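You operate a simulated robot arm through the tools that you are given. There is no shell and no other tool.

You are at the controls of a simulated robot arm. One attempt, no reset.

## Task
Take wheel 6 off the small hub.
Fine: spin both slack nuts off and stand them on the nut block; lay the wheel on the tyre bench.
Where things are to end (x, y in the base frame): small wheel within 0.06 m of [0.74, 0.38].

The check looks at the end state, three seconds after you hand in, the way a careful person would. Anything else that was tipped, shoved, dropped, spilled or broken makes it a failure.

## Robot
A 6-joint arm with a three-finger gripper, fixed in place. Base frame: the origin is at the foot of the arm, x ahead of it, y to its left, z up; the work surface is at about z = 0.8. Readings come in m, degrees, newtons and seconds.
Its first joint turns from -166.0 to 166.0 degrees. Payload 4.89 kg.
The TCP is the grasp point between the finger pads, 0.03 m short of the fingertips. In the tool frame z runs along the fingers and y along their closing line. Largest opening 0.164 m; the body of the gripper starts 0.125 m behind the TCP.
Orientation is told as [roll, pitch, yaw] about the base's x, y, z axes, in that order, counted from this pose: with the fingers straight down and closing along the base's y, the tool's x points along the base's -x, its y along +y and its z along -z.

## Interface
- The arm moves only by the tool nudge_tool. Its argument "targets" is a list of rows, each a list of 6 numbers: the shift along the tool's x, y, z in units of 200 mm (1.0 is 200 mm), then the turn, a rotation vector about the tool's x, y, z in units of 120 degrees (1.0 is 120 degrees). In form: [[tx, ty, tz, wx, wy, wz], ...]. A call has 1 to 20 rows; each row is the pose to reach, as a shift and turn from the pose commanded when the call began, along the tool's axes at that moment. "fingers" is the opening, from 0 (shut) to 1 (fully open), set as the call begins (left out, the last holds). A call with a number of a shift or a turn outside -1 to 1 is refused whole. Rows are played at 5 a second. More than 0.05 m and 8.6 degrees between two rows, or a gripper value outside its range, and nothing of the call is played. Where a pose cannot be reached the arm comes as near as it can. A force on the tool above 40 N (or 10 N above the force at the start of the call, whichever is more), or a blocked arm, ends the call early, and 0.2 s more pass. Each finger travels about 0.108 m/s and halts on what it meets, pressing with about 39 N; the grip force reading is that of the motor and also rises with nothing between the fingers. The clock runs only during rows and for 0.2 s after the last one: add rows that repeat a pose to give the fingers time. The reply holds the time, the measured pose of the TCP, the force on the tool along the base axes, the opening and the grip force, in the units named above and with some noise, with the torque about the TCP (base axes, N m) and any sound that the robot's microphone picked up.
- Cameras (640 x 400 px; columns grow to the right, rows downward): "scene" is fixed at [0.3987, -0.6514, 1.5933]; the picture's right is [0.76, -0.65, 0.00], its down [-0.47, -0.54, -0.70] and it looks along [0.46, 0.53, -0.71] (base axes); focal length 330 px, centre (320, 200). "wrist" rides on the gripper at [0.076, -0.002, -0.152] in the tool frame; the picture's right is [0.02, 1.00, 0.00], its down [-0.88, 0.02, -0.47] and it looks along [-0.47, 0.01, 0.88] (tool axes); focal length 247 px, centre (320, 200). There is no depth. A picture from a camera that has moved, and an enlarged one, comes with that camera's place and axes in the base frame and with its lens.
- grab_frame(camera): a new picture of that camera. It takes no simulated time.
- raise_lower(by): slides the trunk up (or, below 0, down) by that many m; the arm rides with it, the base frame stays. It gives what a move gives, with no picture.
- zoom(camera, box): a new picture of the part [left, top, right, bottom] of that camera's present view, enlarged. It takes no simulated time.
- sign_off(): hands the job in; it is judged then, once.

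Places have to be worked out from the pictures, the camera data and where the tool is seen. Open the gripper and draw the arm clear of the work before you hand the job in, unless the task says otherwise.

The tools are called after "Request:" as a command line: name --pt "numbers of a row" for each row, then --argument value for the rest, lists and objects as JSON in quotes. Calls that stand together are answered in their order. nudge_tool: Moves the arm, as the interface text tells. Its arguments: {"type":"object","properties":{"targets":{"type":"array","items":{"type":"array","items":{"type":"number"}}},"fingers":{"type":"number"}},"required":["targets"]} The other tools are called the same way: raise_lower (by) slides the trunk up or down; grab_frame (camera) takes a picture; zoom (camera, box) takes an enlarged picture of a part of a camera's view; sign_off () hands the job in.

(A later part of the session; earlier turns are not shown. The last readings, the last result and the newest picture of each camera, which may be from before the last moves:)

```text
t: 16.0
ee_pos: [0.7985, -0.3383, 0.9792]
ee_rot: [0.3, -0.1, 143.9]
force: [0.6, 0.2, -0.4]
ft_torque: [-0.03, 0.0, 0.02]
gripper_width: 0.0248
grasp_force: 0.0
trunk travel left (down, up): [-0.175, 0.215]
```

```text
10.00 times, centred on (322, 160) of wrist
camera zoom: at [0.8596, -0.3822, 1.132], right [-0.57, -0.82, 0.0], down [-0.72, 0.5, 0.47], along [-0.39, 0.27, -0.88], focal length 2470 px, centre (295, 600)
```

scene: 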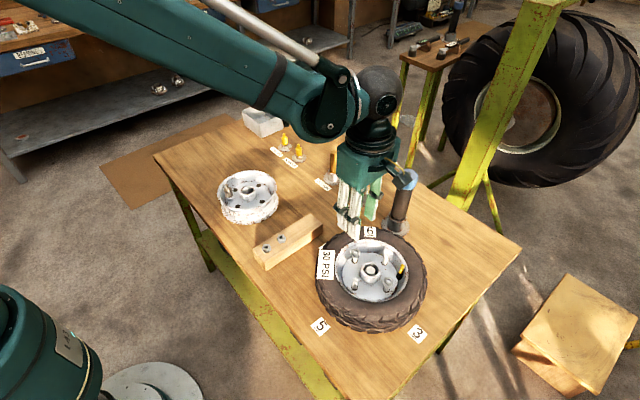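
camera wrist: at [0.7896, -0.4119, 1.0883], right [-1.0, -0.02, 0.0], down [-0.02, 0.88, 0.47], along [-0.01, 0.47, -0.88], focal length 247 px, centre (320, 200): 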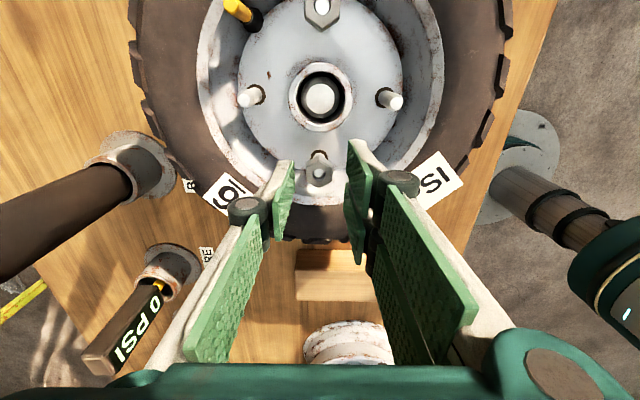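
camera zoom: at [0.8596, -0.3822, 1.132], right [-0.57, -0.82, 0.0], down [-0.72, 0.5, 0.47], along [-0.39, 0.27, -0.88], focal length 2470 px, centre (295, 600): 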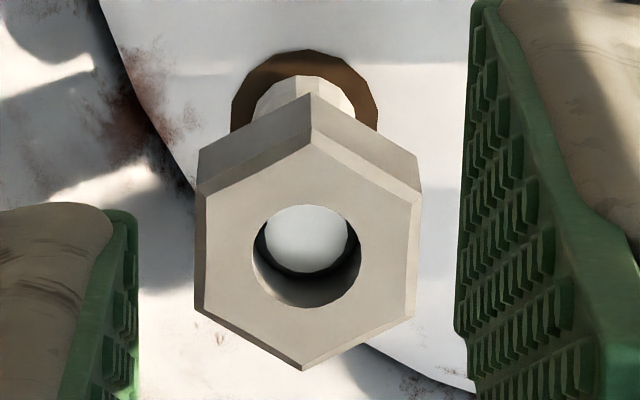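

The touched nut now shows a slightly different facing and its stud tip sits a bit deeper, so it is turning out. The wrist's usable yaw runs roughly from -195 to +149, so I wind back 300° while clear, for a fresh grip from yaw -156.

Request:
nudge_tool --pt "0 0 0 0 0 0.0714" --pt "0 0 0 0 0 0.1428" --pt "0 0 0 0 0 0.2142" --pt "0 0 0 0 0 0.2856" --pt "0 0 0 0 0 0.357" --pt "0 0 0 0 0 0.4284" --pt "0 0 0 0 0 0.4998" --pt "0 0 0 0 0 0.5712" --pt "0 0 0 0 0 0.6426" --pt "0 0 0 0 0 0.714" --pt "0 0 0 0 0 0.7854" --pt "0 0 0 0 0 0.8568" --pt "0 0 0 0 0 0.9282" --pt "0 0 0 0 0 1.0"

Request:
nudge_tool --pt "0 0 0 0 0 0.0714" --pt "0 0 0 0 0 0.1428" --pt "0 0 0 0 0 0.2142" --pt "0 0 0 0 0 0.2856" --pt "0 0 0 0 0 0.357" --pt "0 0 0 0 0 0.4284" --pt "0 0 0 0 0 0.4998" --pt "0 0 0 0 0 0.5712" --pt "0 0 0 0 0 0.6426" --pt "0 0 0 0 0 0.714" --pt "0 0 0 0 0 0.7854" --pt "0 0 0 0 0 0.8568" --pt "0 0 0 0 0 0.9282" --pt "0 0 0 0 0 1.0"

Request:
nudge_tool --pt "0 0 0 0 0 0.0714" --pt "0 0 0 0 0 0.1428" --pt "0 0 0 0 0 0.2142" --pt "0 0 0 0 0 0.2856" --pt "0 0 0 0 0 0.357" --pt "0 0 0 0 0 0.4284" --pt "0 0 0 0 0 0.5" --pt "0 0 0 0 0 0.5"

Request:
zoom --camera "wrist" --box '[220, 90, 420, 230]'

```text
t: 19.0
ee_pos: [0.798, -0.3395, 0.979]
ee_rot: [-0.1, 0.3, 23.8]
force: [0.3, 0.1, -0.2]
ft_torque: [-0.01, 0.01, 0.0]
gripper_width: 0.0246
grasp_force: 0.2
trunk travel left (down, up): [-0.175, 0.215]
```

```text
t: 22.0
ee_pos: [0.7976, -0.3396, 0.9802]
ee_rot: [-0.2, -0.1, -96.3]
force: [0.1, 0.7, -1.2]
ft_torque: [-0.04, -0.01, 0.02]
gripper_width: 0.0248
grasp_force: 0.1
trunk travel left (down, up): [-0.175, 0.215]
```

```text
t: 23.8
ee_pos: [0.7976, -0.339, 0.9792]
ee_rot: [0.1, -0.2, -156.2]
force: [-0.1, -0.3, -0.2]
ft_torque: [0.01, -0.03, 0.01]
gripper_width: 0.0247
grasp_force: 0.1
trunk travel left (down, up): [-0.175, 0.215]
```

```text
2.86 times, centred on (320, 160) of wrist
camera zoom: at [0.8658, -0.3069, 1.1318], right [0.42, -0.91, 0.0], down [-0.8, -0.37, 0.48], along [-0.43, -0.2, -0.88], focal length 706 px, centre (320, 314)
```

zoom: 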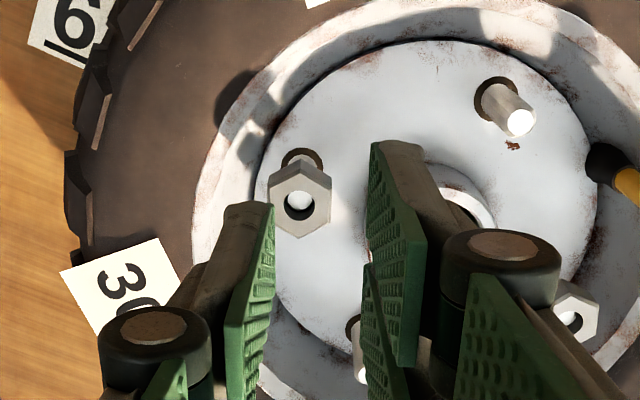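

Yaw -156 is reachable, and the nut shows at tool (-0.0055, -0.0072). I shift so the nut lies at tool (+0.009, 0) and lower to a hover for a check.

Request:
nudge_tool --pt "-0.036 -0.018 0.08 0 0 0" --pt "-0.0725 -0.036 0.17 0 0 0" --pt "-0.0725 -0.036 0.17 0 0 0"

Request:
zoom --camera "wrist" --box '[240, 90, 400, 230]'

Request:
zoom --camera "scene" --box '[335, 235, 410, 305]'

```text
t: 24.6
ee_pos: [0.783, -0.3395, 0.9456]
ee_rot: [0.1, -0.2, -156.2]
force: [0.3, -0.3, 0.9]
ft_torque: [0.02, 0.0, 0.01]
gripper_width: 0.0248
grasp_force: 0.0
trunk travel left (down, up): [-0.175, 0.215]
```

```text
2.86 times, centred on (320, 160) of wrist
camera zoom: at [0.8505, -0.3067, 1.0973], right [0.42, -0.91, 0.0], down [-0.8, -0.37, 0.48], along [-0.43, -0.2, -0.88], focal length 706 px, centre (320, 314)
```

zoom: 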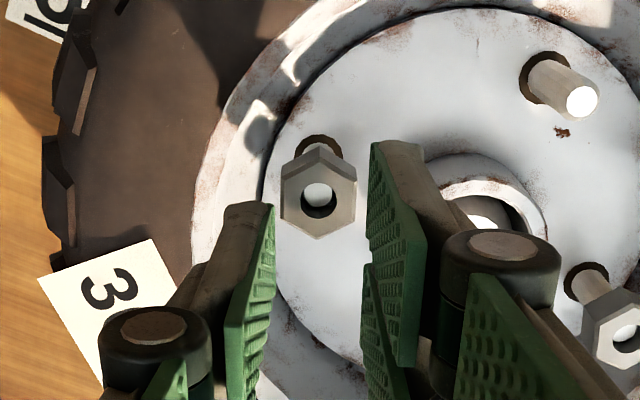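

```text
5.71 times, centred on (372, 270) of scene
camera zoom: at [0.3987, -0.6514, 1.5933], right [0.76, -0.65, 0.0], down [-0.47, -0.54, -0.7], along [0.46, 0.53, -0.71], focal length 1886 px, centre (20, -200)
```

zoom: 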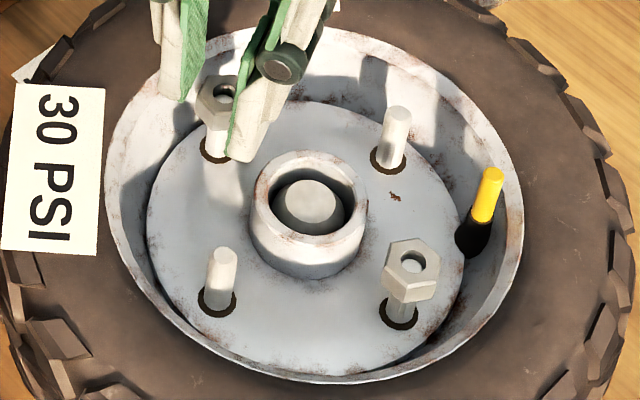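

The nut is at tool (0.008, -0.001). I correct by 1 mm and go down 25 mm in small steps with the 25 mm opening, watching for contact with the lip.

Request:
nudge_tool --pt "0 -0.006 0.04 0 0 0" --pt "0 -0.006 0.075 0 0 0" --pt "0 -0.006 0.1 0 0 0" --pt "0 -0.006 0.115 0 0 0" --pt "0 -0.006 0.125 0 0 0" --pt "0 -0.006 0.125 0 0 0"

Request:
zoom --camera "wrist" --box '[240, 90, 400, 230]'

```text
t: 26.0
ee_pos: [0.7796, -0.3388, 0.9198]
ee_rot: [0.0, -0.2, -156.2]
force: [0.4, 0.6, 0.2]
ft_torque: [0.02, 0.02, -0.03]
gripper_width: 0.0247
grasp_force: 0.1
trunk travel left (down, up): [-0.175, 0.215]
```

```text
2.86 times, centred on (320, 160) of wrist
camera zoom: at [0.8489, -0.3056, 1.0724], right [0.42, -0.91, 0.0], down [-0.8, -0.37, 0.48], along [-0.43, -0.2, -0.88], focal length 706 px, centre (320, 314)
```

zoom: 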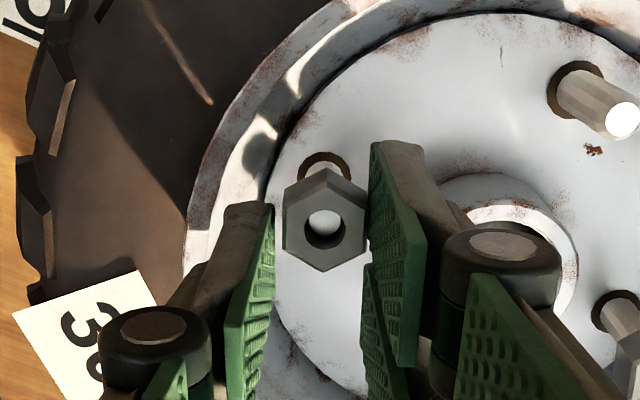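

No contact, and the nut sits between the pads. I close on it.

Request:
nudge_tool --pt "0 0 0 0 0 0" --pt "0 0 0 0 0 0" --pt "0 0 0 0 0 0" --fingers 0

Request:
zoom --camera "wrist" --box '[280, 150, 360, 220]'

```text
t: 26.8
ee_pos: [0.7799, -0.3382, 0.9199]
ee_rot: [0.0, -0.2, -156.2]
force: [9.2, -15.0, 1.3]
ft_torque: [-0.39, -0.27, -0.19]
gripper_width: 0.021
grasp_force: 39.0
trunk travel left (down, up): [-0.175, 0.215]
```

```text
5.71 times, centred on (320, 185) of wrist
camera zoom: at [0.8493, -0.3064, 1.0722], right [0.42, -0.91, 0.0], down [-0.8, -0.37, 0.48], along [-0.43, -0.2, -0.88], focal length 1411 px, centre (320, 286)
```

zoom: 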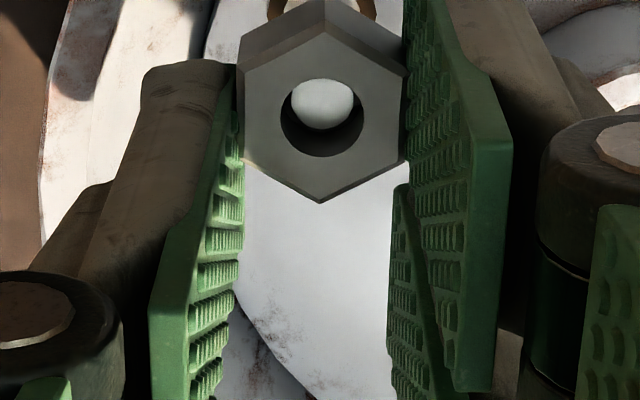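

Gripped on the flats (21.0 mm) with about 17 N sideways, meaning the tool is about 1 mm off along its closing line. I null that and turn 60° counter-clockwise about the nut, at constant height, to gauge the thread's rise.

Request:
nudge_tool --pt "0 0.005 0 0 0 0" --pt "0.0004 0.0109 0 0 0 -0.0667" --pt "0.0016 0.0167 0 0 0 -0.1333" --pt "0.0037 0.0223 0 0 0 -0.2" --pt "0.0065 0.0275 0 0 0 -0.2667" --pt "0.0099 0.0323 0 0 0 -0.3333" --pt "0.0141 0.0366 0 0 0 -0.4" --pt "0.0187 0.0402 0 0 0 -0.4667" --pt "0.0213 0.0418 0 0 0 -0.5" --pt "0.0213 0.0418 0 0 0 -0.5"

Request:
zoom --camera "wrist" --box '[280, 130, 360, 200]'

Request:
zoom --camera "scene" --box '[335, 235, 410, 305]'

```text
t: 28.8
ee_pos: [0.7901, -0.3445, 0.9199]
ee_rot: [-0.1, -0.2, -97.6]
force: [2.3, -5.0, 4.0]
ft_torque: [-0.09, -0.07, -0.04]
gripper_width: 0.0204
grasp_force: 38.7
trunk travel left (down, up): [-0.175, 0.215]
stopped in row 9: the force on the tool passed its limit at 40 N (the readings are from after the stop); the commanded pose is now the measured one
```

```text
5.71 times, centred on (320, 165) of wrist
camera zoom: at [0.7964, -0.2683, 1.0732], right [0.99, -0.11, 0.0], down [-0.1, -0.87, 0.48], along [-0.05, -0.47, -0.88], focal length 1411 px, centre (320, 400)
```

zoom: 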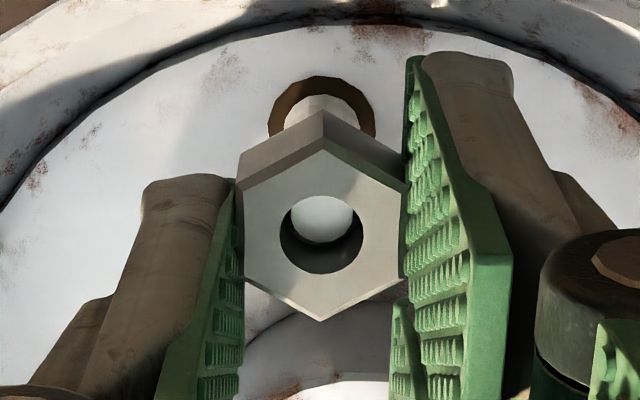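

```text
5.71 times, centred on (372, 270) of scene
camera zoom: at [0.3987, -0.6514, 1.5933], right [0.76, -0.65, 0.0], down [-0.47, -0.54, -0.7], along [0.46, 0.53, -0.71], focal length 1886 px, centre (20, -200)
```

zoom: 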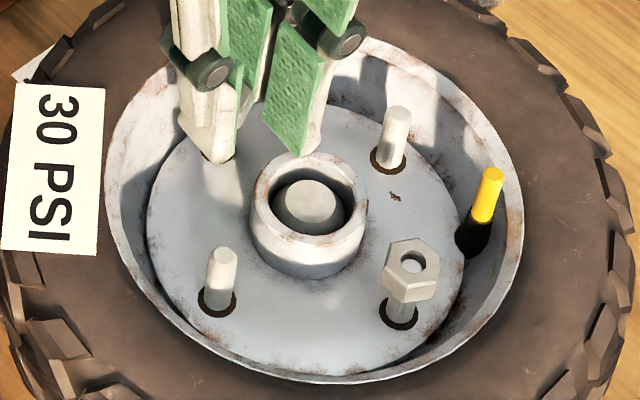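

The nut turned about 59° before the outer prong brushed the rim. I release slightly, lift above the lip, and centre the tool on the nut so the jaws can sweep above the lip.

Request:
nudge_tool --pt "0 0 0 0 0 0" --pt "0 0 0 0 0 0" --pt "0 0 -0.03 0 0 0" --pt "0 0 -0.08 0 0 0" --pt "0.0425 0 -0.1 0 0 0" --pt "0.0425 0 -0.1 0 0 0" --fingers 0.155

Request:
zoom --camera "wrist" --box '[240, 90, 400, 230]'

Request:
zoom --camera "scene" --box '[345, 240, 375, 270]'

```text
t: 30.2
ee_pos: [0.7904, -0.3348, 0.9418]
ee_rot: [-0.1, -0.3, -97.7]
force: [-1.0, -0.6, 0.4]
ft_torque: [0.01, -0.01, 0.04]
gripper_width: 0.0254
grasp_force: 0.0
trunk travel left (down, up): [-0.175, 0.215]
```

```text
2.86 times, centred on (320, 160) of wrist
camera zoom: at [0.7977, -0.2592, 1.0945], right [0.99, -0.11, 0.0], down [-0.1, -0.87, 0.48], along [-0.06, -0.47, -0.88], focal length 706 px, centre (320, 314)
```

zoom: 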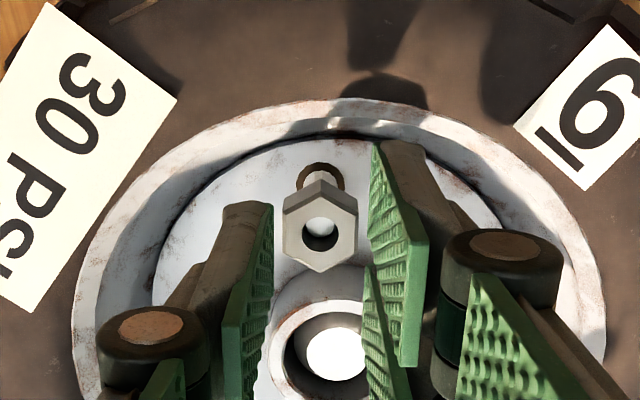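

```text
13.33 times, centred on (360, 255) of scene
camera zoom: at [0.3987, -0.6514, 1.5933], right [0.76, -0.65, 0.0], down [-0.47, -0.54, -0.7], along [0.46, 0.53, -0.71], focal length 4401 px, centre (-213, -533)
```

zoom: 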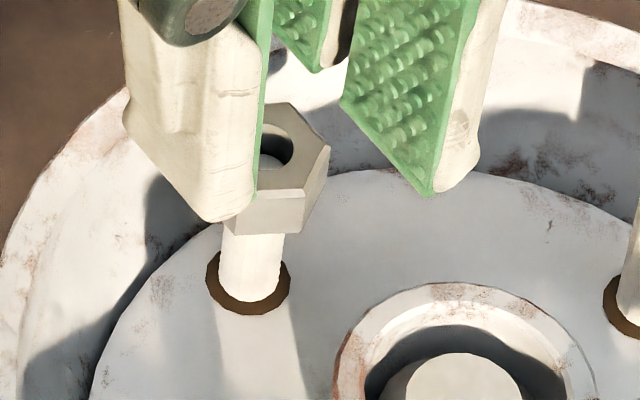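

The nut is centred between the jaws. I take the same scene zoom as before to measure how far the nut has risen.

Request:
zoom --camera "scene" --box '[352, 244, 372, 266]'

Request:
zoom --camera "wrist" --box '[302, 125, 337, 165]'

```text
16.00 times, centred on (362, 255) of scene
camera zoom: at [0.3987, -0.6514, 1.5933], right [0.76, -0.65, 0.0], down [-0.47, -0.54, -0.7], along [0.46, 0.53, -0.71], focal length 5281 px, centre (-352, -680)
```

zoom: 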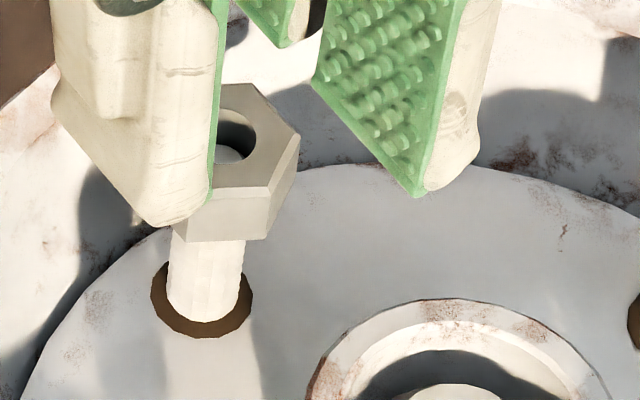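

```text
10.00 times, centred on (320, 145) of wrist
camera zoom: at [0.7977, -0.2592, 1.0945], right [0.99, -0.11, 0.0], down [-0.1, -0.87, 0.48], along [-0.06, -0.47, -0.88], focal length 2470 px, centre (325, 750)
```

zoom: 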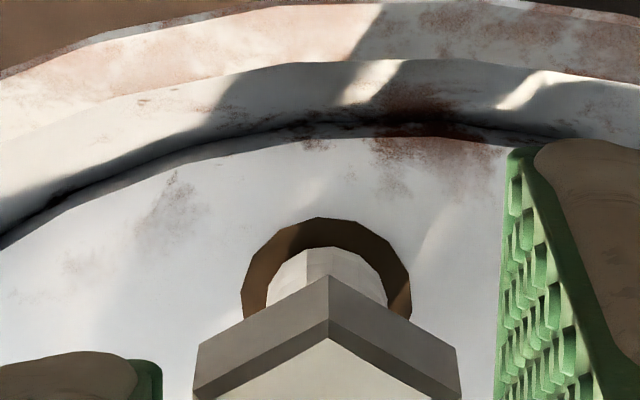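

The nut rose roughly 1 mm over that stroke, so the pitch is coarse. I lower so the tips stay just above the lip (z≈0.8945) and grip again, centred.

Request:
nudge_tool --pt "0 -0.0035 0.03 0 0 0" --pt "0 -0.0035 0.06 0 0 0" --pt "0 -0.0035 0.085 0 0 0" --pt "0 -0.0035 0.085 0 0 0"

Request:
nudge_tool --pt "0 0 0 0 0 0" --pt "0 0 0 0 0 0" --pt "0 0 0 0 0 0" --fingers 0

Request:
zoom --camera "wrist" --box '[270, 110, 370, 210]'

```text
t: 31.2
ee_pos: [0.7895, -0.3364, 0.9243]
ee_rot: [-0.2, -0.2, -97.6]
force: [2.0, -1.3, 11.9]
ft_torque: [0.27, -0.35, -0.05]
gripper_width: 0.0259
grasp_force: 1.3
trunk travel left (down, up): [-0.175, 0.215]
```

```text
t: 32.0
ee_pos: [0.7896, -0.3366, 0.9236]
ee_rot: [-0.1, -0.2, -97.6]
force: [17.2, -5.3, 17.4]
ft_torque: [0.05, -0.69, -0.01]
gripper_width: 0.021
grasp_force: 38.7
trunk travel left (down, up): [-0.175, 0.215]
```

```text
4.00 times, centred on (320, 160) of wrist
camera zoom: at [0.7975, -0.2599, 1.0761], right [0.99, -0.11, 0.0], down [-0.1, -0.87, 0.48], along [-0.05, -0.47, -0.88], focal length 988 px, centre (320, 360)
```

zoom: 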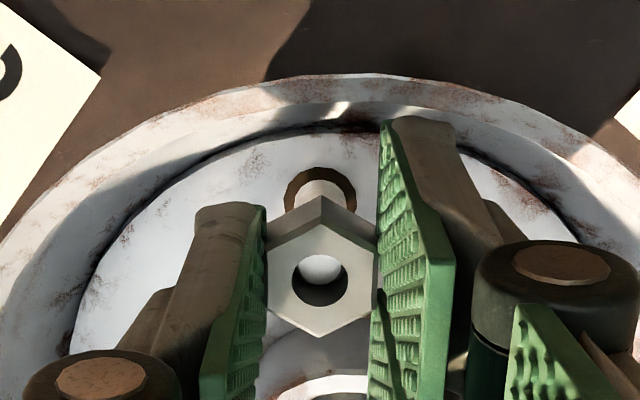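

The lip top is at about 0.895 (12 N contact), and the grip shows a 1 mm offset along the closing line. I release, rise 1.5 mm, correct the offset, and regrip.

Request:
nudge_tool --pt "0 0 0 0 0 0" --pt "0 0 0 0 0 0" --pt "0 0.005 -0.01 0 0 0" --pt "0 0.005 -0.01 0 0 0" --fingers 0.155

Request:
nudge_tool --pt "0 0 0 0 0 0" --pt "0 0 0 0 0 0" --pt "0 0 0 0 0 0" --fingers 0

Request:
zoom --camera "wrist" --box '[270, 110, 370, 210]'

```text
t: 33.0
ee_pos: [0.79, -0.3363, 0.9253]
ee_rot: [-0.1, -0.2, -97.7]
force: [-0.9, -0.4, -0.3]
ft_torque: [0.01, -0.01, -0.01]
gripper_width: 0.0254
grasp_force: 0.0
trunk travel left (down, up): [-0.175, 0.215]
```

```text
t: 33.8
ee_pos: [0.7896, -0.336, 0.926]
ee_rot: [-0.2, -0.1, -97.7]
force: [-2.9, 2.7, -3.7]
ft_torque: [0.07, 0.05, 0.05]
gripper_width: 0.021
grasp_force: 39.2
trunk travel left (down, up): [-0.175, 0.215]
```

```text
4.00 times, centred on (320, 160) of wrist
camera zoom: at [0.7978, -0.2597, 1.0778], right [0.99, -0.11, 0.0], down [-0.1, -0.87, 0.48], along [-0.06, -0.47, -0.88], focal length 988 px, centre (320, 360)
```

zoom: 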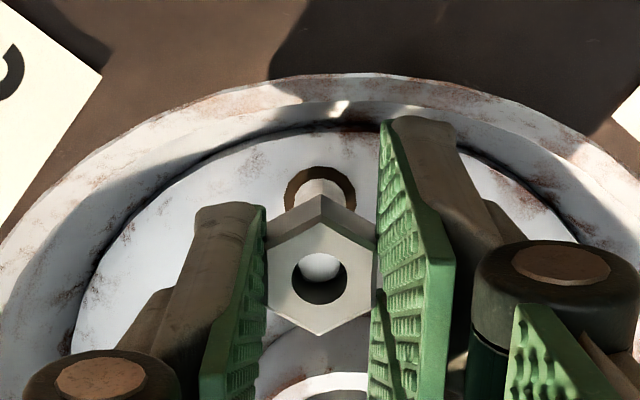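

The grip is centred with only small forces. I turn 120° counter-clockwise, rising 1 mm along the way, and read the axial force to get the pitch.

Request:
nudge_tool --pt "0 0 -0.0004 0 0 -0.0714" --pt "0 0 -0.0007 0 0 -0.1428" --pt "0 0 -0.0011 0 0 -0.2142" --pt "0 0 -0.0014 0 0 -0.2856" --pt "0 0 -0.0018 0 0 -0.357" --pt "0 0 -0.0021 0 0 -0.4284" --pt "0 0 -0.0025 0 0 -0.4998" --pt "0 0 -0.0028 0 0 -0.5712" --pt "0 0 -0.0032 0 0 -0.6426" --pt "0 0 -0.0036 0 0 -0.714" --pt "0 0 -0.0039 0 0 -0.7854" --pt "0 0 -0.0043 0 0 -0.8568" --pt "0 0 -0.0046 0 0 -0.9282" --pt "0 0 -0.005 0 0 -1.0" --pt "0 0 -0.005 0 0 -1.0"

Request:
zoom --camera "wrist" --box '[270, 110, 370, 210]'

Request:
zoom --camera "scene" --box '[352, 244, 372, 266]'

```text
t: 37.0
ee_pos: [0.7885, -0.335, 0.9271]
ee_rot: [-0.1, 0.2, 22.3]
force: [13.0, 23.5, 8.9]
ft_torque: [0.82, -0.67, -0.03]
gripper_width: 0.0212
grasp_force: 39.0
trunk travel left (down, up): [-0.175, 0.215]
```

```text
4.00 times, centred on (320, 160) of wrist
camera zoom: at [0.7191, -0.3654, 1.0799], right [-0.4, 0.92, 0.0], down [0.81, 0.36, 0.47], along [0.43, 0.19, -0.88], focal length 988 px, centre (320, 360)
```

zoom: 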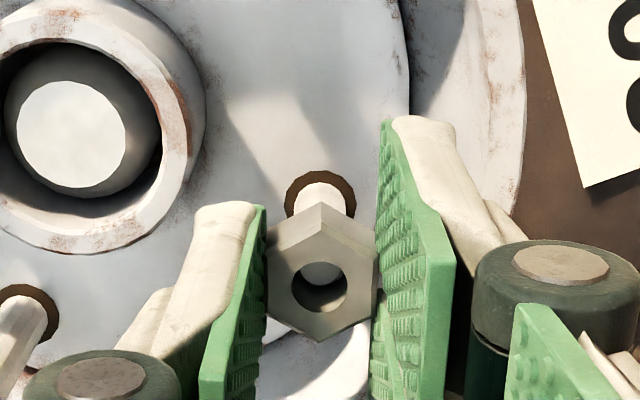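

```text
16.00 times, centred on (362, 255) of scene
camera zoom: at [0.3987, -0.6514, 1.5933], right [0.76, -0.65, 0.0], down [-0.47, -0.54, -0.7], along [0.46, 0.53, -0.71], focal length 5281 px, centre (-352, -680)
```

zoom: 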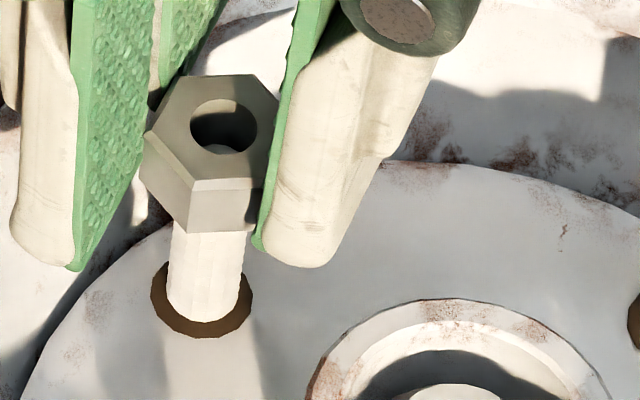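

The pitch is about 5 mm per turn: the stud tip is now well down inside the nut. I correct the 1–2 mm sideways error and turn another 120°, rising 2.2 mm.

Request:
nudge_tool --pt "-0.0064 0.005 -0.0025 0 0 0" --pt "-0.0064 0.005 -0.0031 0 0 -0.0714" --pt "-0.0064 0.005 -0.0037 0 0 -0.1428" --pt "-0.0064 0.005 -0.0043 0 0 -0.2142" --pt "-0.0064 0.005 -0.0049 0 0 -0.2856" --pt "-0.0064 0.005 -0.0055 0 0 -0.357" --pt "-0.0064 0.005 -0.0061 0 0 -0.4284" --pt "-0.0064 0.005 -0.0067 0 0 -0.4998" --pt "-0.0064 0.005 -0.0073 0 0 -0.5712" --pt "-0.0064 0.005 -0.0079 0 0 -0.6426" --pt "-0.0064 0.005 -0.0085 0 0 -0.714" --pt "-0.0064 0.005 -0.0091 0 0 -0.7854" --pt "-0.0064 0.005 -0.0097 0 0 -0.8568" --pt "-0.0064 0.005 -0.0103 0 0 -0.9282" --pt "-0.0064 0.005 -0.011 0 0 -1.0" --pt "-0.0064 0.005 -0.011 0 0 -1.0"

Request:
zoom --camera "wrist" --box '[270, 110, 370, 210]'

Request:
zoom --camera "scene" --box '[345, 237, 375, 270]'

```text
t: 40.4
ee_pos: [0.7905, -0.3358, 0.9284]
ee_rot: [0.2, -0.1, 142.4]
force: [0.3, 0.1, 0.4]
ft_torque: [0.01, -0.01, 0.02]
gripper_width: 0.021
grasp_force: 39.2
trunk travel left (down, up): [-0.175, 0.215]
```

```text
4.00 times, centred on (320, 160) of wrist
camera zoom: at [0.8517, -0.3796, 1.0814], right [-0.59, -0.81, 0.0], down [-0.71, 0.52, 0.47], along [-0.38, 0.28, -0.88], focal length 988 px, centre (320, 360)
```

zoom: 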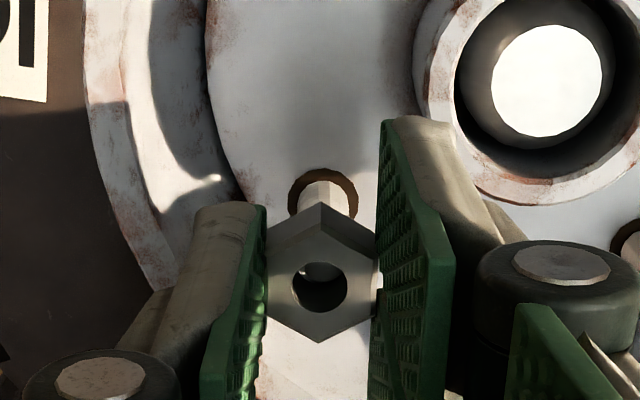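

```text
12.12 times, centred on (360, 254) of scene
camera zoom: at [0.3987, -0.6514, 1.5933], right [0.76, -0.65, 0.0], down [-0.47, -0.54, -0.7], along [0.46, 0.53, -0.71], focal length 4001 px, centre (-165, -448)
```

zoom: 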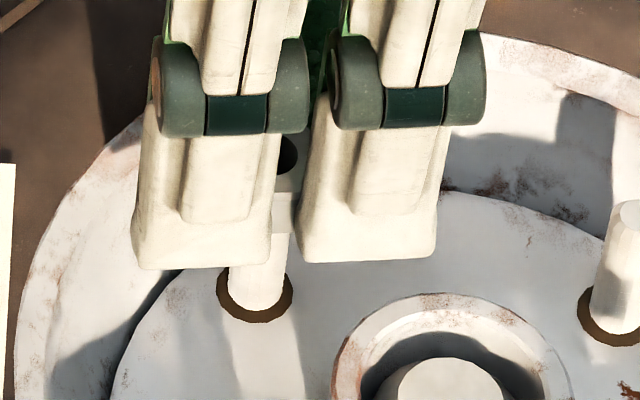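

All forces dropped to zero, so the nut may be free of its thread. I lift gently in small steps to test it.

Request:
nudge_tool --pt "0 0 -0.005 0 0 0" --pt "0 0 -0.01 0 0 0" --pt "0 0 -0.015 0 0 0" --pt "0 0 -0.02 0 0 0" --pt "0 0 -0.02 0 0 0"

Request:
zoom --camera "wrist" --box '[270, 110, 370, 210]'

```text
t: 41.6
ee_pos: [0.7899, -0.3335, 0.9319]
ee_rot: [0.2, 0.1, 142.2]
force: [-0.2, -0.2, 0.1]
ft_torque: [-0.01, -0.02, 0.0]
gripper_width: 0.0212
grasp_force: 39.5
trunk travel left (down, up): [-0.175, 0.215]
```

```text
4.00 times, centred on (320, 160) of wrist
camera zoom: at [0.851, -0.3796, 1.0851], right [-0.59, -0.8, 0.0], down [-0.71, 0.52, 0.47], along [-0.38, 0.28, -0.88], focal length 988 px, centre (320, 360)
```

zoom: 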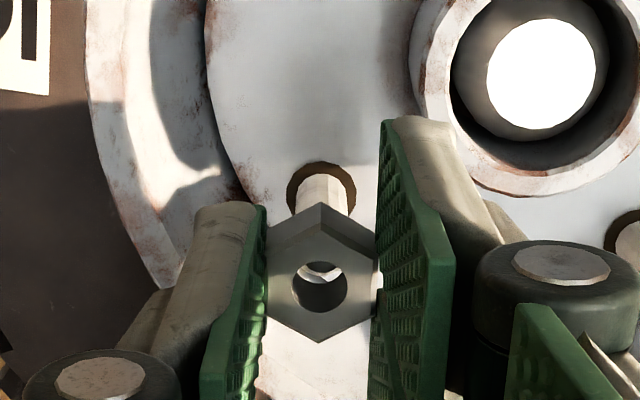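

The nut is off and held. I lift it clear and carry it over the free far spot of the nut block, about (0.791, -0.144).

Request:
nudge_tool --pt "0 0 -0.1 0 0 0" --pt "0 0 -0.2 0 0 0" --pt "0 0 -0.3 0 0 0" --pt "-0.1 -0.13 -0.3 0 0 0" --pt "-0.22 -0.29 -0.3 0 0 0" --pt "-0.34 -0.445 -0.3 0 0 0" --pt "-0.46 -0.6 -0.3 0 0 0" --pt "-0.5785 -0.7565 -0.3 0 0 0" --pt "-0.5785 -0.7565 -0.3 0 0 0"

Request:
grab_frame --camera "wrist"

Request:
zoom --camera "scene" --box '[230, 150, 430, 310]'

```text
t: 43.6
ee_pos: [0.7914, -0.1433, 0.9902]
ee_rot: [0.3, 0.0, 142.4]
force: [-0.7, 0.6, -0.5]
ft_torque: [0.03, -0.01, -0.01]
gripper_width: 0.0209
grasp_force: 39.6
trunk travel left (down, up): [-0.175, 0.215]
```

```text
taken
camera wrist: at [0.8534, -0.1883, 1.1431], right [-0.59, -0.8, 0.0], down [-0.71, 0.52, 0.47], along [-0.38, 0.28, -0.88], focal length 247 px, centre (320, 200)
```

wrist: 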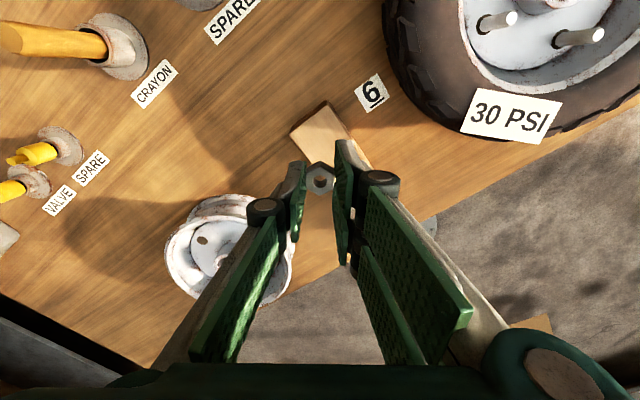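

```text
2.50 times, centred on (330, 230) of scene
camera zoom: at [0.3987, -0.6514, 1.5933], right [0.76, -0.65, 0.0], down [-0.47, -0.54, -0.7], along [0.46, 0.53, -0.71], focal length 825 px, centre (295, 125)
```

zoom: 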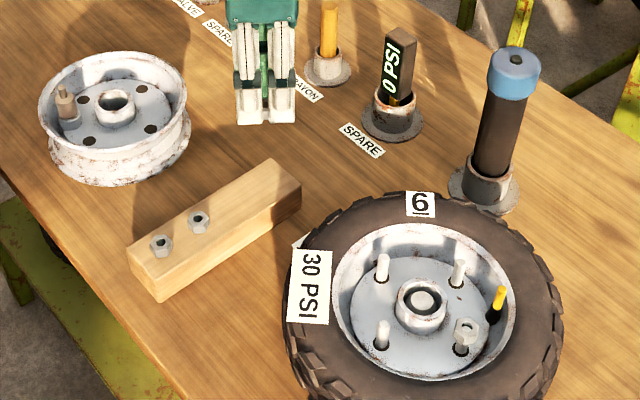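

The nut is held between the tips, and the block is below. I zoom in to fix the block's far end precisely from here.

Request:
zoom --camera "wrist" --box '[250, 80, 410, 200]'

```text
3.33 times, centred on (330, 140) of wrist
camera zoom: at [0.8534, -0.1883, 1.1431], right [-0.59, -0.8, 0.0], down [-0.71, 0.52, 0.47], along [-0.38, 0.28, -0.88], focal length 823 px, centre (287, 400)
```

zoom: 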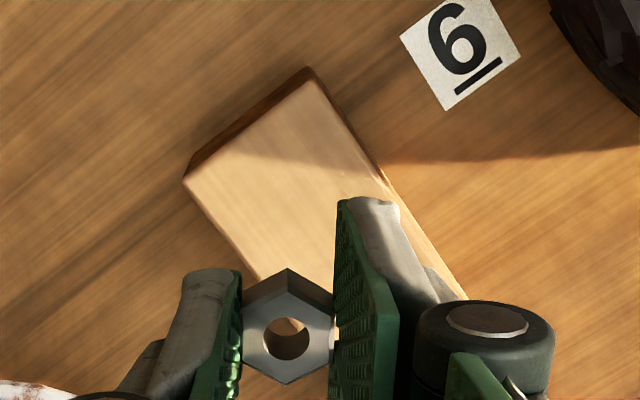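

The block's far end is at x≈0.818 and its centre line at y≈-0.146. I adjust to put the nut at (0.789, -0.146) and descend to just above the block.

Request:
nudge_tool --pt "0.008 0.019 0.1 0 0 0" --pt "0.008 0.019 0.2 0 0 0" --pt "0.008 0.019 0.3 0 0 0" --pt "0.008 0.019 0.4 0 0 0" --pt "0.008 0.019 0.475 0 0 0" --pt "0.008 0.019 0.475 0 0 0"

Request:
zoom --camera "wrist" --box '[250, 80, 410, 200]'

Request:
zoom --camera "scene" --box '[240, 170, 360, 270]'

```text
t: 45.0
ee_pos: [0.7931, -0.1484, 0.8975]
ee_rot: [0.2, 0.0, 142.4]
force: [0.3, -0.4, -0.7]
ft_torque: [0.01, 0.02, 0.01]
gripper_width: 0.0212
grasp_force: 39.2
trunk travel left (down, up): [-0.175, 0.215]
```

```text
3.33 times, centred on (330, 140) of wrist
camera zoom: at [0.8524, -0.1931, 1.0492], right [-0.59, -0.8, 0.0], down [-0.71, 0.52, 0.47], along [-0.38, 0.28, -0.88], focal length 823 px, centre (287, 400)
```

zoom: 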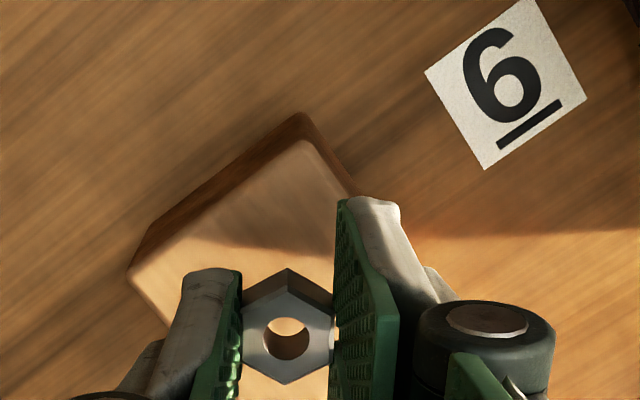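

```text
4.00 times, centred on (300, 220) of scene
camera zoom: at [0.3987, -0.6514, 1.5933], right [0.76, -0.65, 0.0], down [-0.47, -0.54, -0.7], along [0.46, 0.53, -0.71], focal length 1320 px, centre (400, 120)
```

zoom: 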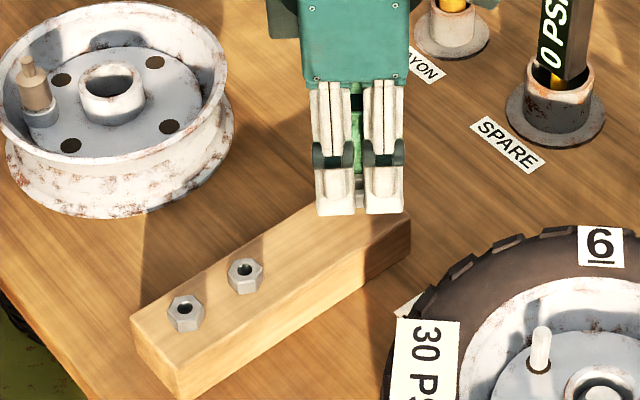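

The nut hovers over the far end of the block. I lower 10 mm, then more carefully.

Request:
nudge_tool --pt "0 0 0.02 0 0 0" --pt "0 0 0.04 0 0 0" --pt "0 0 0.05 0 0 0" --pt "0 0 0.05 0 0 0"

Request:
zoom --camera "wrist" --box '[250, 80, 410, 200]'

Request:
zoom --camera "scene" --box '[300, 190, 360, 240]'

```text
t: 46.0
ee_pos: [0.7907, -0.1486, 0.8866]
ee_rot: [0.2, 0.0, 142.3]
force: [1.2, -0.6, -0.2]
ft_torque: [-0.02, 0.04, 0.0]
gripper_width: 0.021
grasp_force: 39.3
trunk travel left (down, up): [-0.175, 0.215]
```

```text
3.33 times, centred on (330, 140) of wrist
camera zoom: at [0.851, -0.1929, 1.0394], right [-0.59, -0.8, 0.0], down [-0.71, 0.52, 0.47], along [-0.38, 0.28, -0.88], focal length 823 px, centre (287, 400)
```

zoom: 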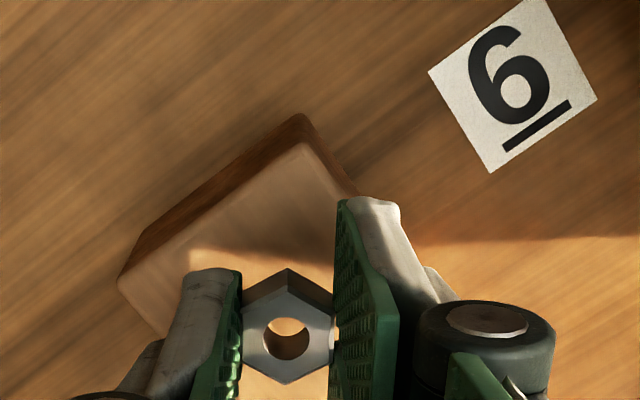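

```text
8.00 times, centred on (330, 215) of scene
camera zoom: at [0.3987, -0.6514, 1.5933], right [0.76, -0.65, 0.0], down [-0.47, -0.54, -0.7], along [0.46, 0.53, -0.71], focal length 2641 px, centre (240, 80)
```

zoom: 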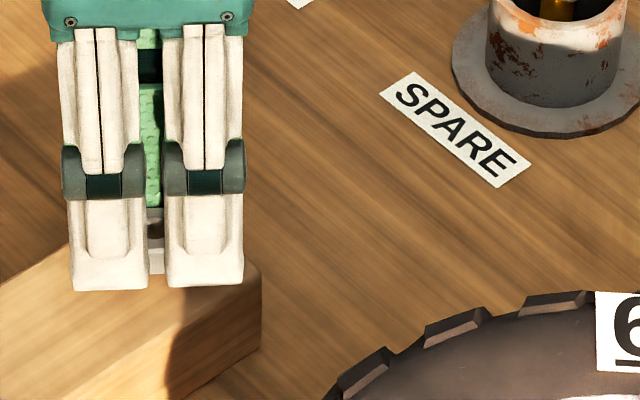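

No contact yet. I step down 3 mm and read the force.

Request:
nudge_tool --pt "0 0 0.005 0 0 0" --pt "0 0 0.01 0 0 0" --pt "0 0 0.015 0 0 0"

```text
t: 46.8
ee_pos: [0.7901, -0.1462, 0.8835]
ee_rot: [0.3, 0.0, 142.3]
force: [0.1, -0.1, 0.0]
ft_torque: [-0.02, -0.01, -0.02]
gripper_width: 0.0209
grasp_force: 39.2
trunk travel left (down, up): [-0.175, 0.215]
```

Still free. Another 3 mm down in fine steps.

Request:
nudge_tool --pt "0 0 0.005 0 0 0" --pt "0 0 0.01 0 0 0" --pt "0 0 0.015 0 0 0"

Request:
zoom --camera "wrist" --box '[270, 120, 370, 210]'

```text
t: 47.6
ee_pos: [0.791, -0.1484, 0.8813]
ee_rot: [0.2, -0.1, 142.3]
force: [0.0, -0.8, 0.0]
ft_torque: [0.01, -0.03, -0.02]
gripper_width: 0.0206
grasp_force: 39.0
trunk travel left (down, up): [-0.175, 0.215]
```

```text
4.44 times, centred on (320, 165) of wrist
camera zoom: at [0.8511, -0.1929, 1.0337], right [-0.59, -0.8, 0.0], down [-0.71, 0.52, 0.47], along [-0.38, 0.28, -0.88], focal length 1098 px, centre (320, 356)
```

zoom: 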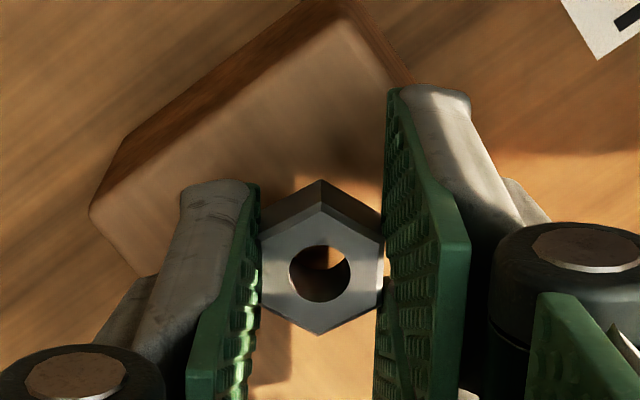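

Still free; the shadow is closing up on the nut. I continue down 3 mm.

Request:
nudge_tool --pt "0 0 0.005 0 0 0" --pt "0 0 0.01 0 0 0" --pt "0 0 0.015 0 0 0"

Request:
zoom --camera "scene" --box '[300, 190, 360, 240]'

```text
t: 48.4
ee_pos: [0.7903, -0.1485, 0.8788]
ee_rot: [0.1, 0.0, 142.3]
force: [0.5, -1.5, 4.3]
ft_torque: [0.0, -0.07, -0.01]
gripper_width: 0.0209
grasp_force: 39.2
trunk travel left (down, up): [-0.175, 0.215]
```

```text
8.00 times, centred on (330, 215) of scene
camera zoom: at [0.3987, -0.6514, 1.5933], right [0.76, -0.65, 0.0], down [-0.47, -0.54, -0.7], along [0.46, 0.53, -0.71], focal length 2641 px, centre (240, 80)
```

zoom: 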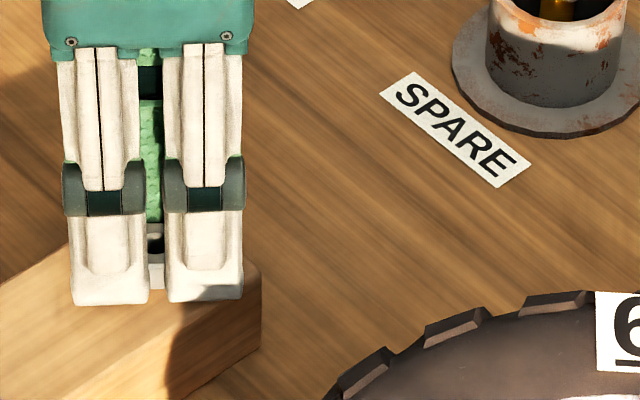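

Contact with the block (4 N up). I open gently, then lift straight up and check that the nut stands.

Request:
nudge_tool --pt "0 0 0 0 0 0" --pt "0 0 0 0 0 0" --pt "0 0 -0.05 0 0 0" --pt "0 0 -0.15 0 0 0" --pt "0 0 -0.35 0 0 0" --pt "0 0 -0.55 0 0 0" --pt "0 0 -0.55 0 0 0" --fingers 0.2

Request:
zoom --camera "wrist" --box '[230, 80, 410, 240]'

Request:
zoom --camera "scene" --box '[240, 170, 360, 270]'

```text
t: 50.0
ee_pos: [0.7875, -0.1475, 0.989]
ee_rot: [0.1, 0.0, 142.3]
force: [-0.5, 0.3, 0.6]
ft_torque: [0.0, -0.06, 0.02]
gripper_width: 0.0329
grasp_force: 0.0
trunk travel left (down, up): [-0.175, 0.215]
```

```text
2.50 times, centred on (320, 160) of wrist
camera zoom: at [0.8477, -0.1921, 1.141], right [-0.59, -0.8, 0.0], down [-0.71, 0.52, 0.47], along [-0.38, 0.28, -0.88], focal length 617 px, centre (320, 300)
```

zoom: 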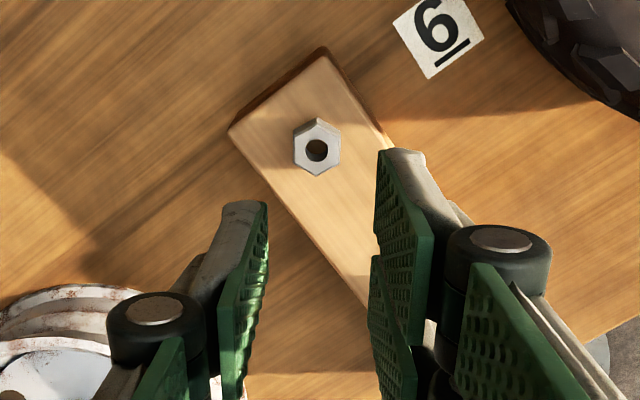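

```text
4.00 times, centred on (300, 220) of scene
camera zoom: at [0.3987, -0.6514, 1.5933], right [0.76, -0.65, 0.0], down [-0.47, -0.54, -0.7], along [0.46, 0.53, -0.71], focal length 1320 px, centre (400, 120)
```

zoom: 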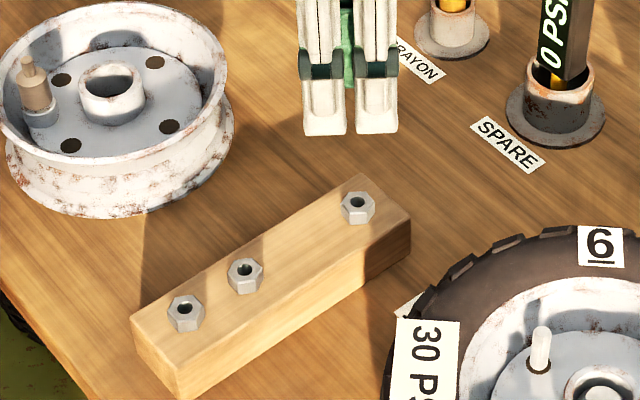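

Nut 1 stands upright on the block. Now to the -y nut: I wind yaw from 142 to 30 while moving back over the wheel.

Request:
nudge_tool --pt "0.035 0.041 0 0 0 0.0669" --pt "0.07 0.081 0 0 0 0.1337" --pt "0.105 0.122 0 0 0 0.2006" --pt "0.141 0.162 0 0 0 0.2674" --pt "0.176 0.203 0 0 0 0.3343" --pt "0.211 0.243 0 0 0 0.4011" --pt "0.246 0.284 0 0 0 0.468" --pt "0.281 0.325 0 0 0 0.5349" --pt "0.316 0.365 0 0 0 0.6017" --pt "0.351 0.406 0 0 0 0.6686" --pt "0.387 0.446 0 0 0 0.7354" --pt "0.422 0.487 0 0 0 0.8023" --pt "0.457 0.527 0 0 0 0.8691" --pt "0.492 0.568 0 0 0 0.936" --pt "0.492 0.568 0 0 0 0.936"

Request:
nudge_tool --pt "0.0718 -0.1243 0 0 0 0" --pt "0.1436 -0.2486 0 0 0 0" --pt "0.2154 -0.3728 0 0 0 0" --pt "0.2872 -0.4971 0 0 0 0" --pt "0.359 -0.6214 0 0 0 0" --pt "0.359 -0.6214 0 0 0 0" --fingers 0.155

Request:
grab_frame --camera "wrist"

Request:
zoom --camera "wrist" --box '[230, 80, 410, 240]'

```text
t: 53.2
ee_pos: [0.7988, -0.2985, 0.9886]
ee_rot: [-0.1, 0.2, 30.1]
force: [0.6, 0.3, 0.3]
ft_torque: [-0.04, 0.0, 0.02]
gripper_width: 0.0328
grasp_force: 0.0
trunk travel left (down, up): [-0.175, 0.215]
```

```text
t: 54.6
ee_pos: [0.8012, -0.4413, 0.9865]
ee_rot: [0.0, 0.3, 30.1]
force: [-0.1, 0.1, 0.2]
ft_torque: [0.03, 0.06, 0.0]
gripper_width: 0.0255
grasp_force: 0.0
trunk travel left (down, up): [-0.175, 0.215]
```

```text
taken
camera wrist: at [0.7343, -0.4803, 1.1402], right [-0.52, 0.85, 0.0], down [0.75, 0.46, 0.47], along [0.4, 0.24, -0.88], focal length 247 px, centre (320, 200)
```

wrist: 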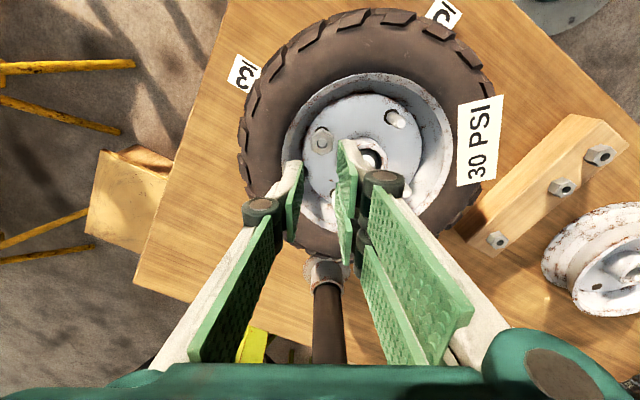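

```text
2.50 times, centred on (320, 160) of wrist
camera zoom: at [0.7343, -0.4803, 1.1402], right [-0.52, 0.85, 0.0], down [0.75, 0.46, 0.47], along [0.4, 0.24, -0.88], focal length 617 px, centre (320, 300)
```

zoom: 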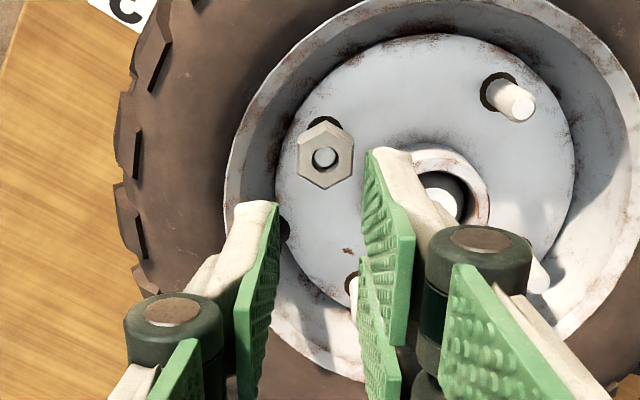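

Over the -y nut, it shows at tool (0.010, 0.002). I correct and lower to a hover to refine.

Request:
nudge_tool --pt "0.003 0.004 0.11 0 0 0" --pt "0.006 0.0075 0.215 0 0 0" --pt "0.006 0.0075 0.215 0 0 0"

Request:
zoom --camera "wrist" --box '[240, 90, 400, 230]'

Request:
zoom --camera "scene" --box '[335, 235, 410, 305]'

```text
t: 55.4
ee_pos: [0.7976, -0.4406, 0.9458]
ee_rot: [-0.1, 0.2, 30.0]
force: [-0.2, -0.3, -0.2]
ft_torque: [-0.01, 0.04, 0.02]
gripper_width: 0.0253
grasp_force: 0.1
trunk travel left (down, up): [-0.175, 0.215]
```

```text
2.86 times, centred on (320, 160) of wrist
camera zoom: at [0.7313, -0.4794, 1.0986], right [-0.52, 0.85, 0.0], down [0.75, 0.46, 0.47], along [0.4, 0.24, -0.88], focal length 706 px, centre (320, 314)
```

zoom: 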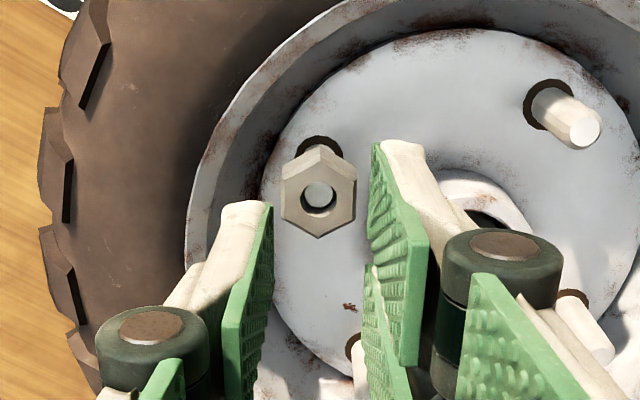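

```text
5.71 times, centred on (372, 270) of scene
camera zoom: at [0.3987, -0.6514, 1.5933], right [0.76, -0.65, 0.0], down [-0.47, -0.54, -0.7], along [0.46, 0.53, -0.71], focal length 1886 px, centre (20, -200)
```

zoom: 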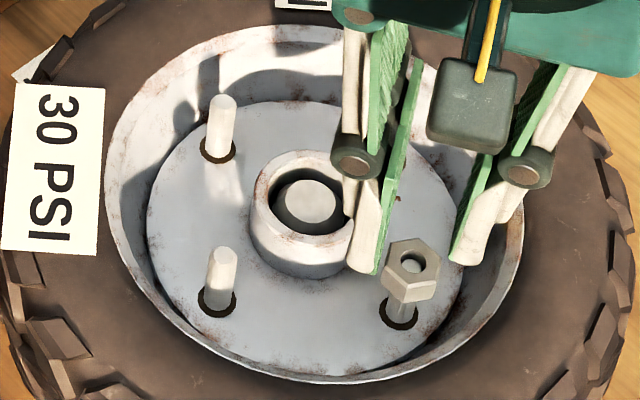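

The nut is at tool (0.0085, 0). I go down 27 mm so the tips reach about z 0.889, watching for contact.

Request:
nudge_tool --pt "0 0 0.04 0 0 0" --pt "0 0 0.08 0 0 0" --pt "0 0 0.105 0 0 0" --pt "0 0 0.12 0 0 0" --pt "0 0 0.134 0 0 0" --pt "0 0 0.134 0 0 0"

Request:
zoom --camera "wrist" --box '[240, 90, 400, 230]'

```text
t: 56.8
ee_pos: [0.7966, -0.4397, 0.9178]
ee_rot: [0.0, 0.2, 30.0]
force: [0.5, 0.7, -0.1]
ft_torque: [0.03, -0.01, 0.01]
gripper_width: 0.0251
grasp_force: 0.0
trunk travel left (down, up): [-0.175, 0.215]
```

```text
2.86 times, centred on (320, 160) of wrist
camera zoom: at [0.7315, -0.4799, 1.0723], right [-0.52, 0.85, 0.0], down [0.75, 0.46, 0.47], along [0.4, 0.24, -0.88], focal length 706 px, centre (320, 314)
```

zoom: 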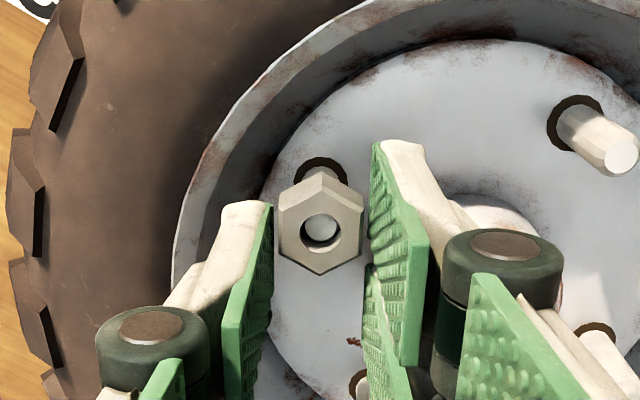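

No contact, and the nut is centred between the pads. I close on it.

Request:
nudge_tool --pt "0 0 0 0 0 0" --pt "0 0 0 0 0 0" --pt "0 0 0 0 0 0" --fingers 0

Request:
zoom --camera "wrist" --box '[270, 110, 370, 210]'

```text
t: 57.6
ee_pos: [0.7969, -0.4408, 0.9195]
ee_rot: [-0.1, 0.2, 30.0]
force: [-0.1, -0.7, -2.3]
ft_torque: [0.01, 0.01, -0.01]
gripper_width: 0.0208
grasp_force: 38.8
trunk travel left (down, up): [-0.175, 0.215]
```

```text
4.00 times, centred on (320, 160) of wrist
camera zoom: at [0.7316, -0.4799, 1.0723], right [-0.52, 0.85, 0.0], down [0.75, 0.46, 0.47], along [0.4, 0.24, -0.88], focal length 988 px, centre (320, 360)
```

zoom: 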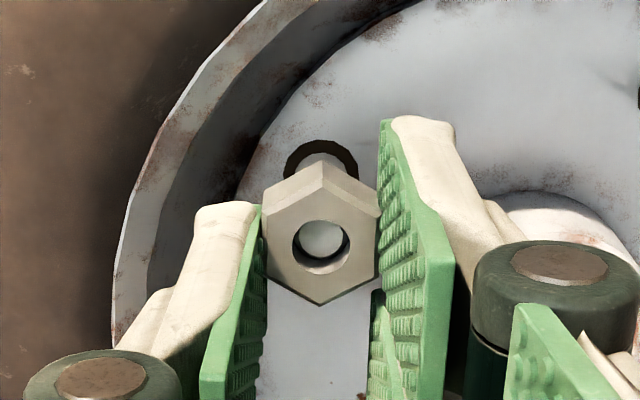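

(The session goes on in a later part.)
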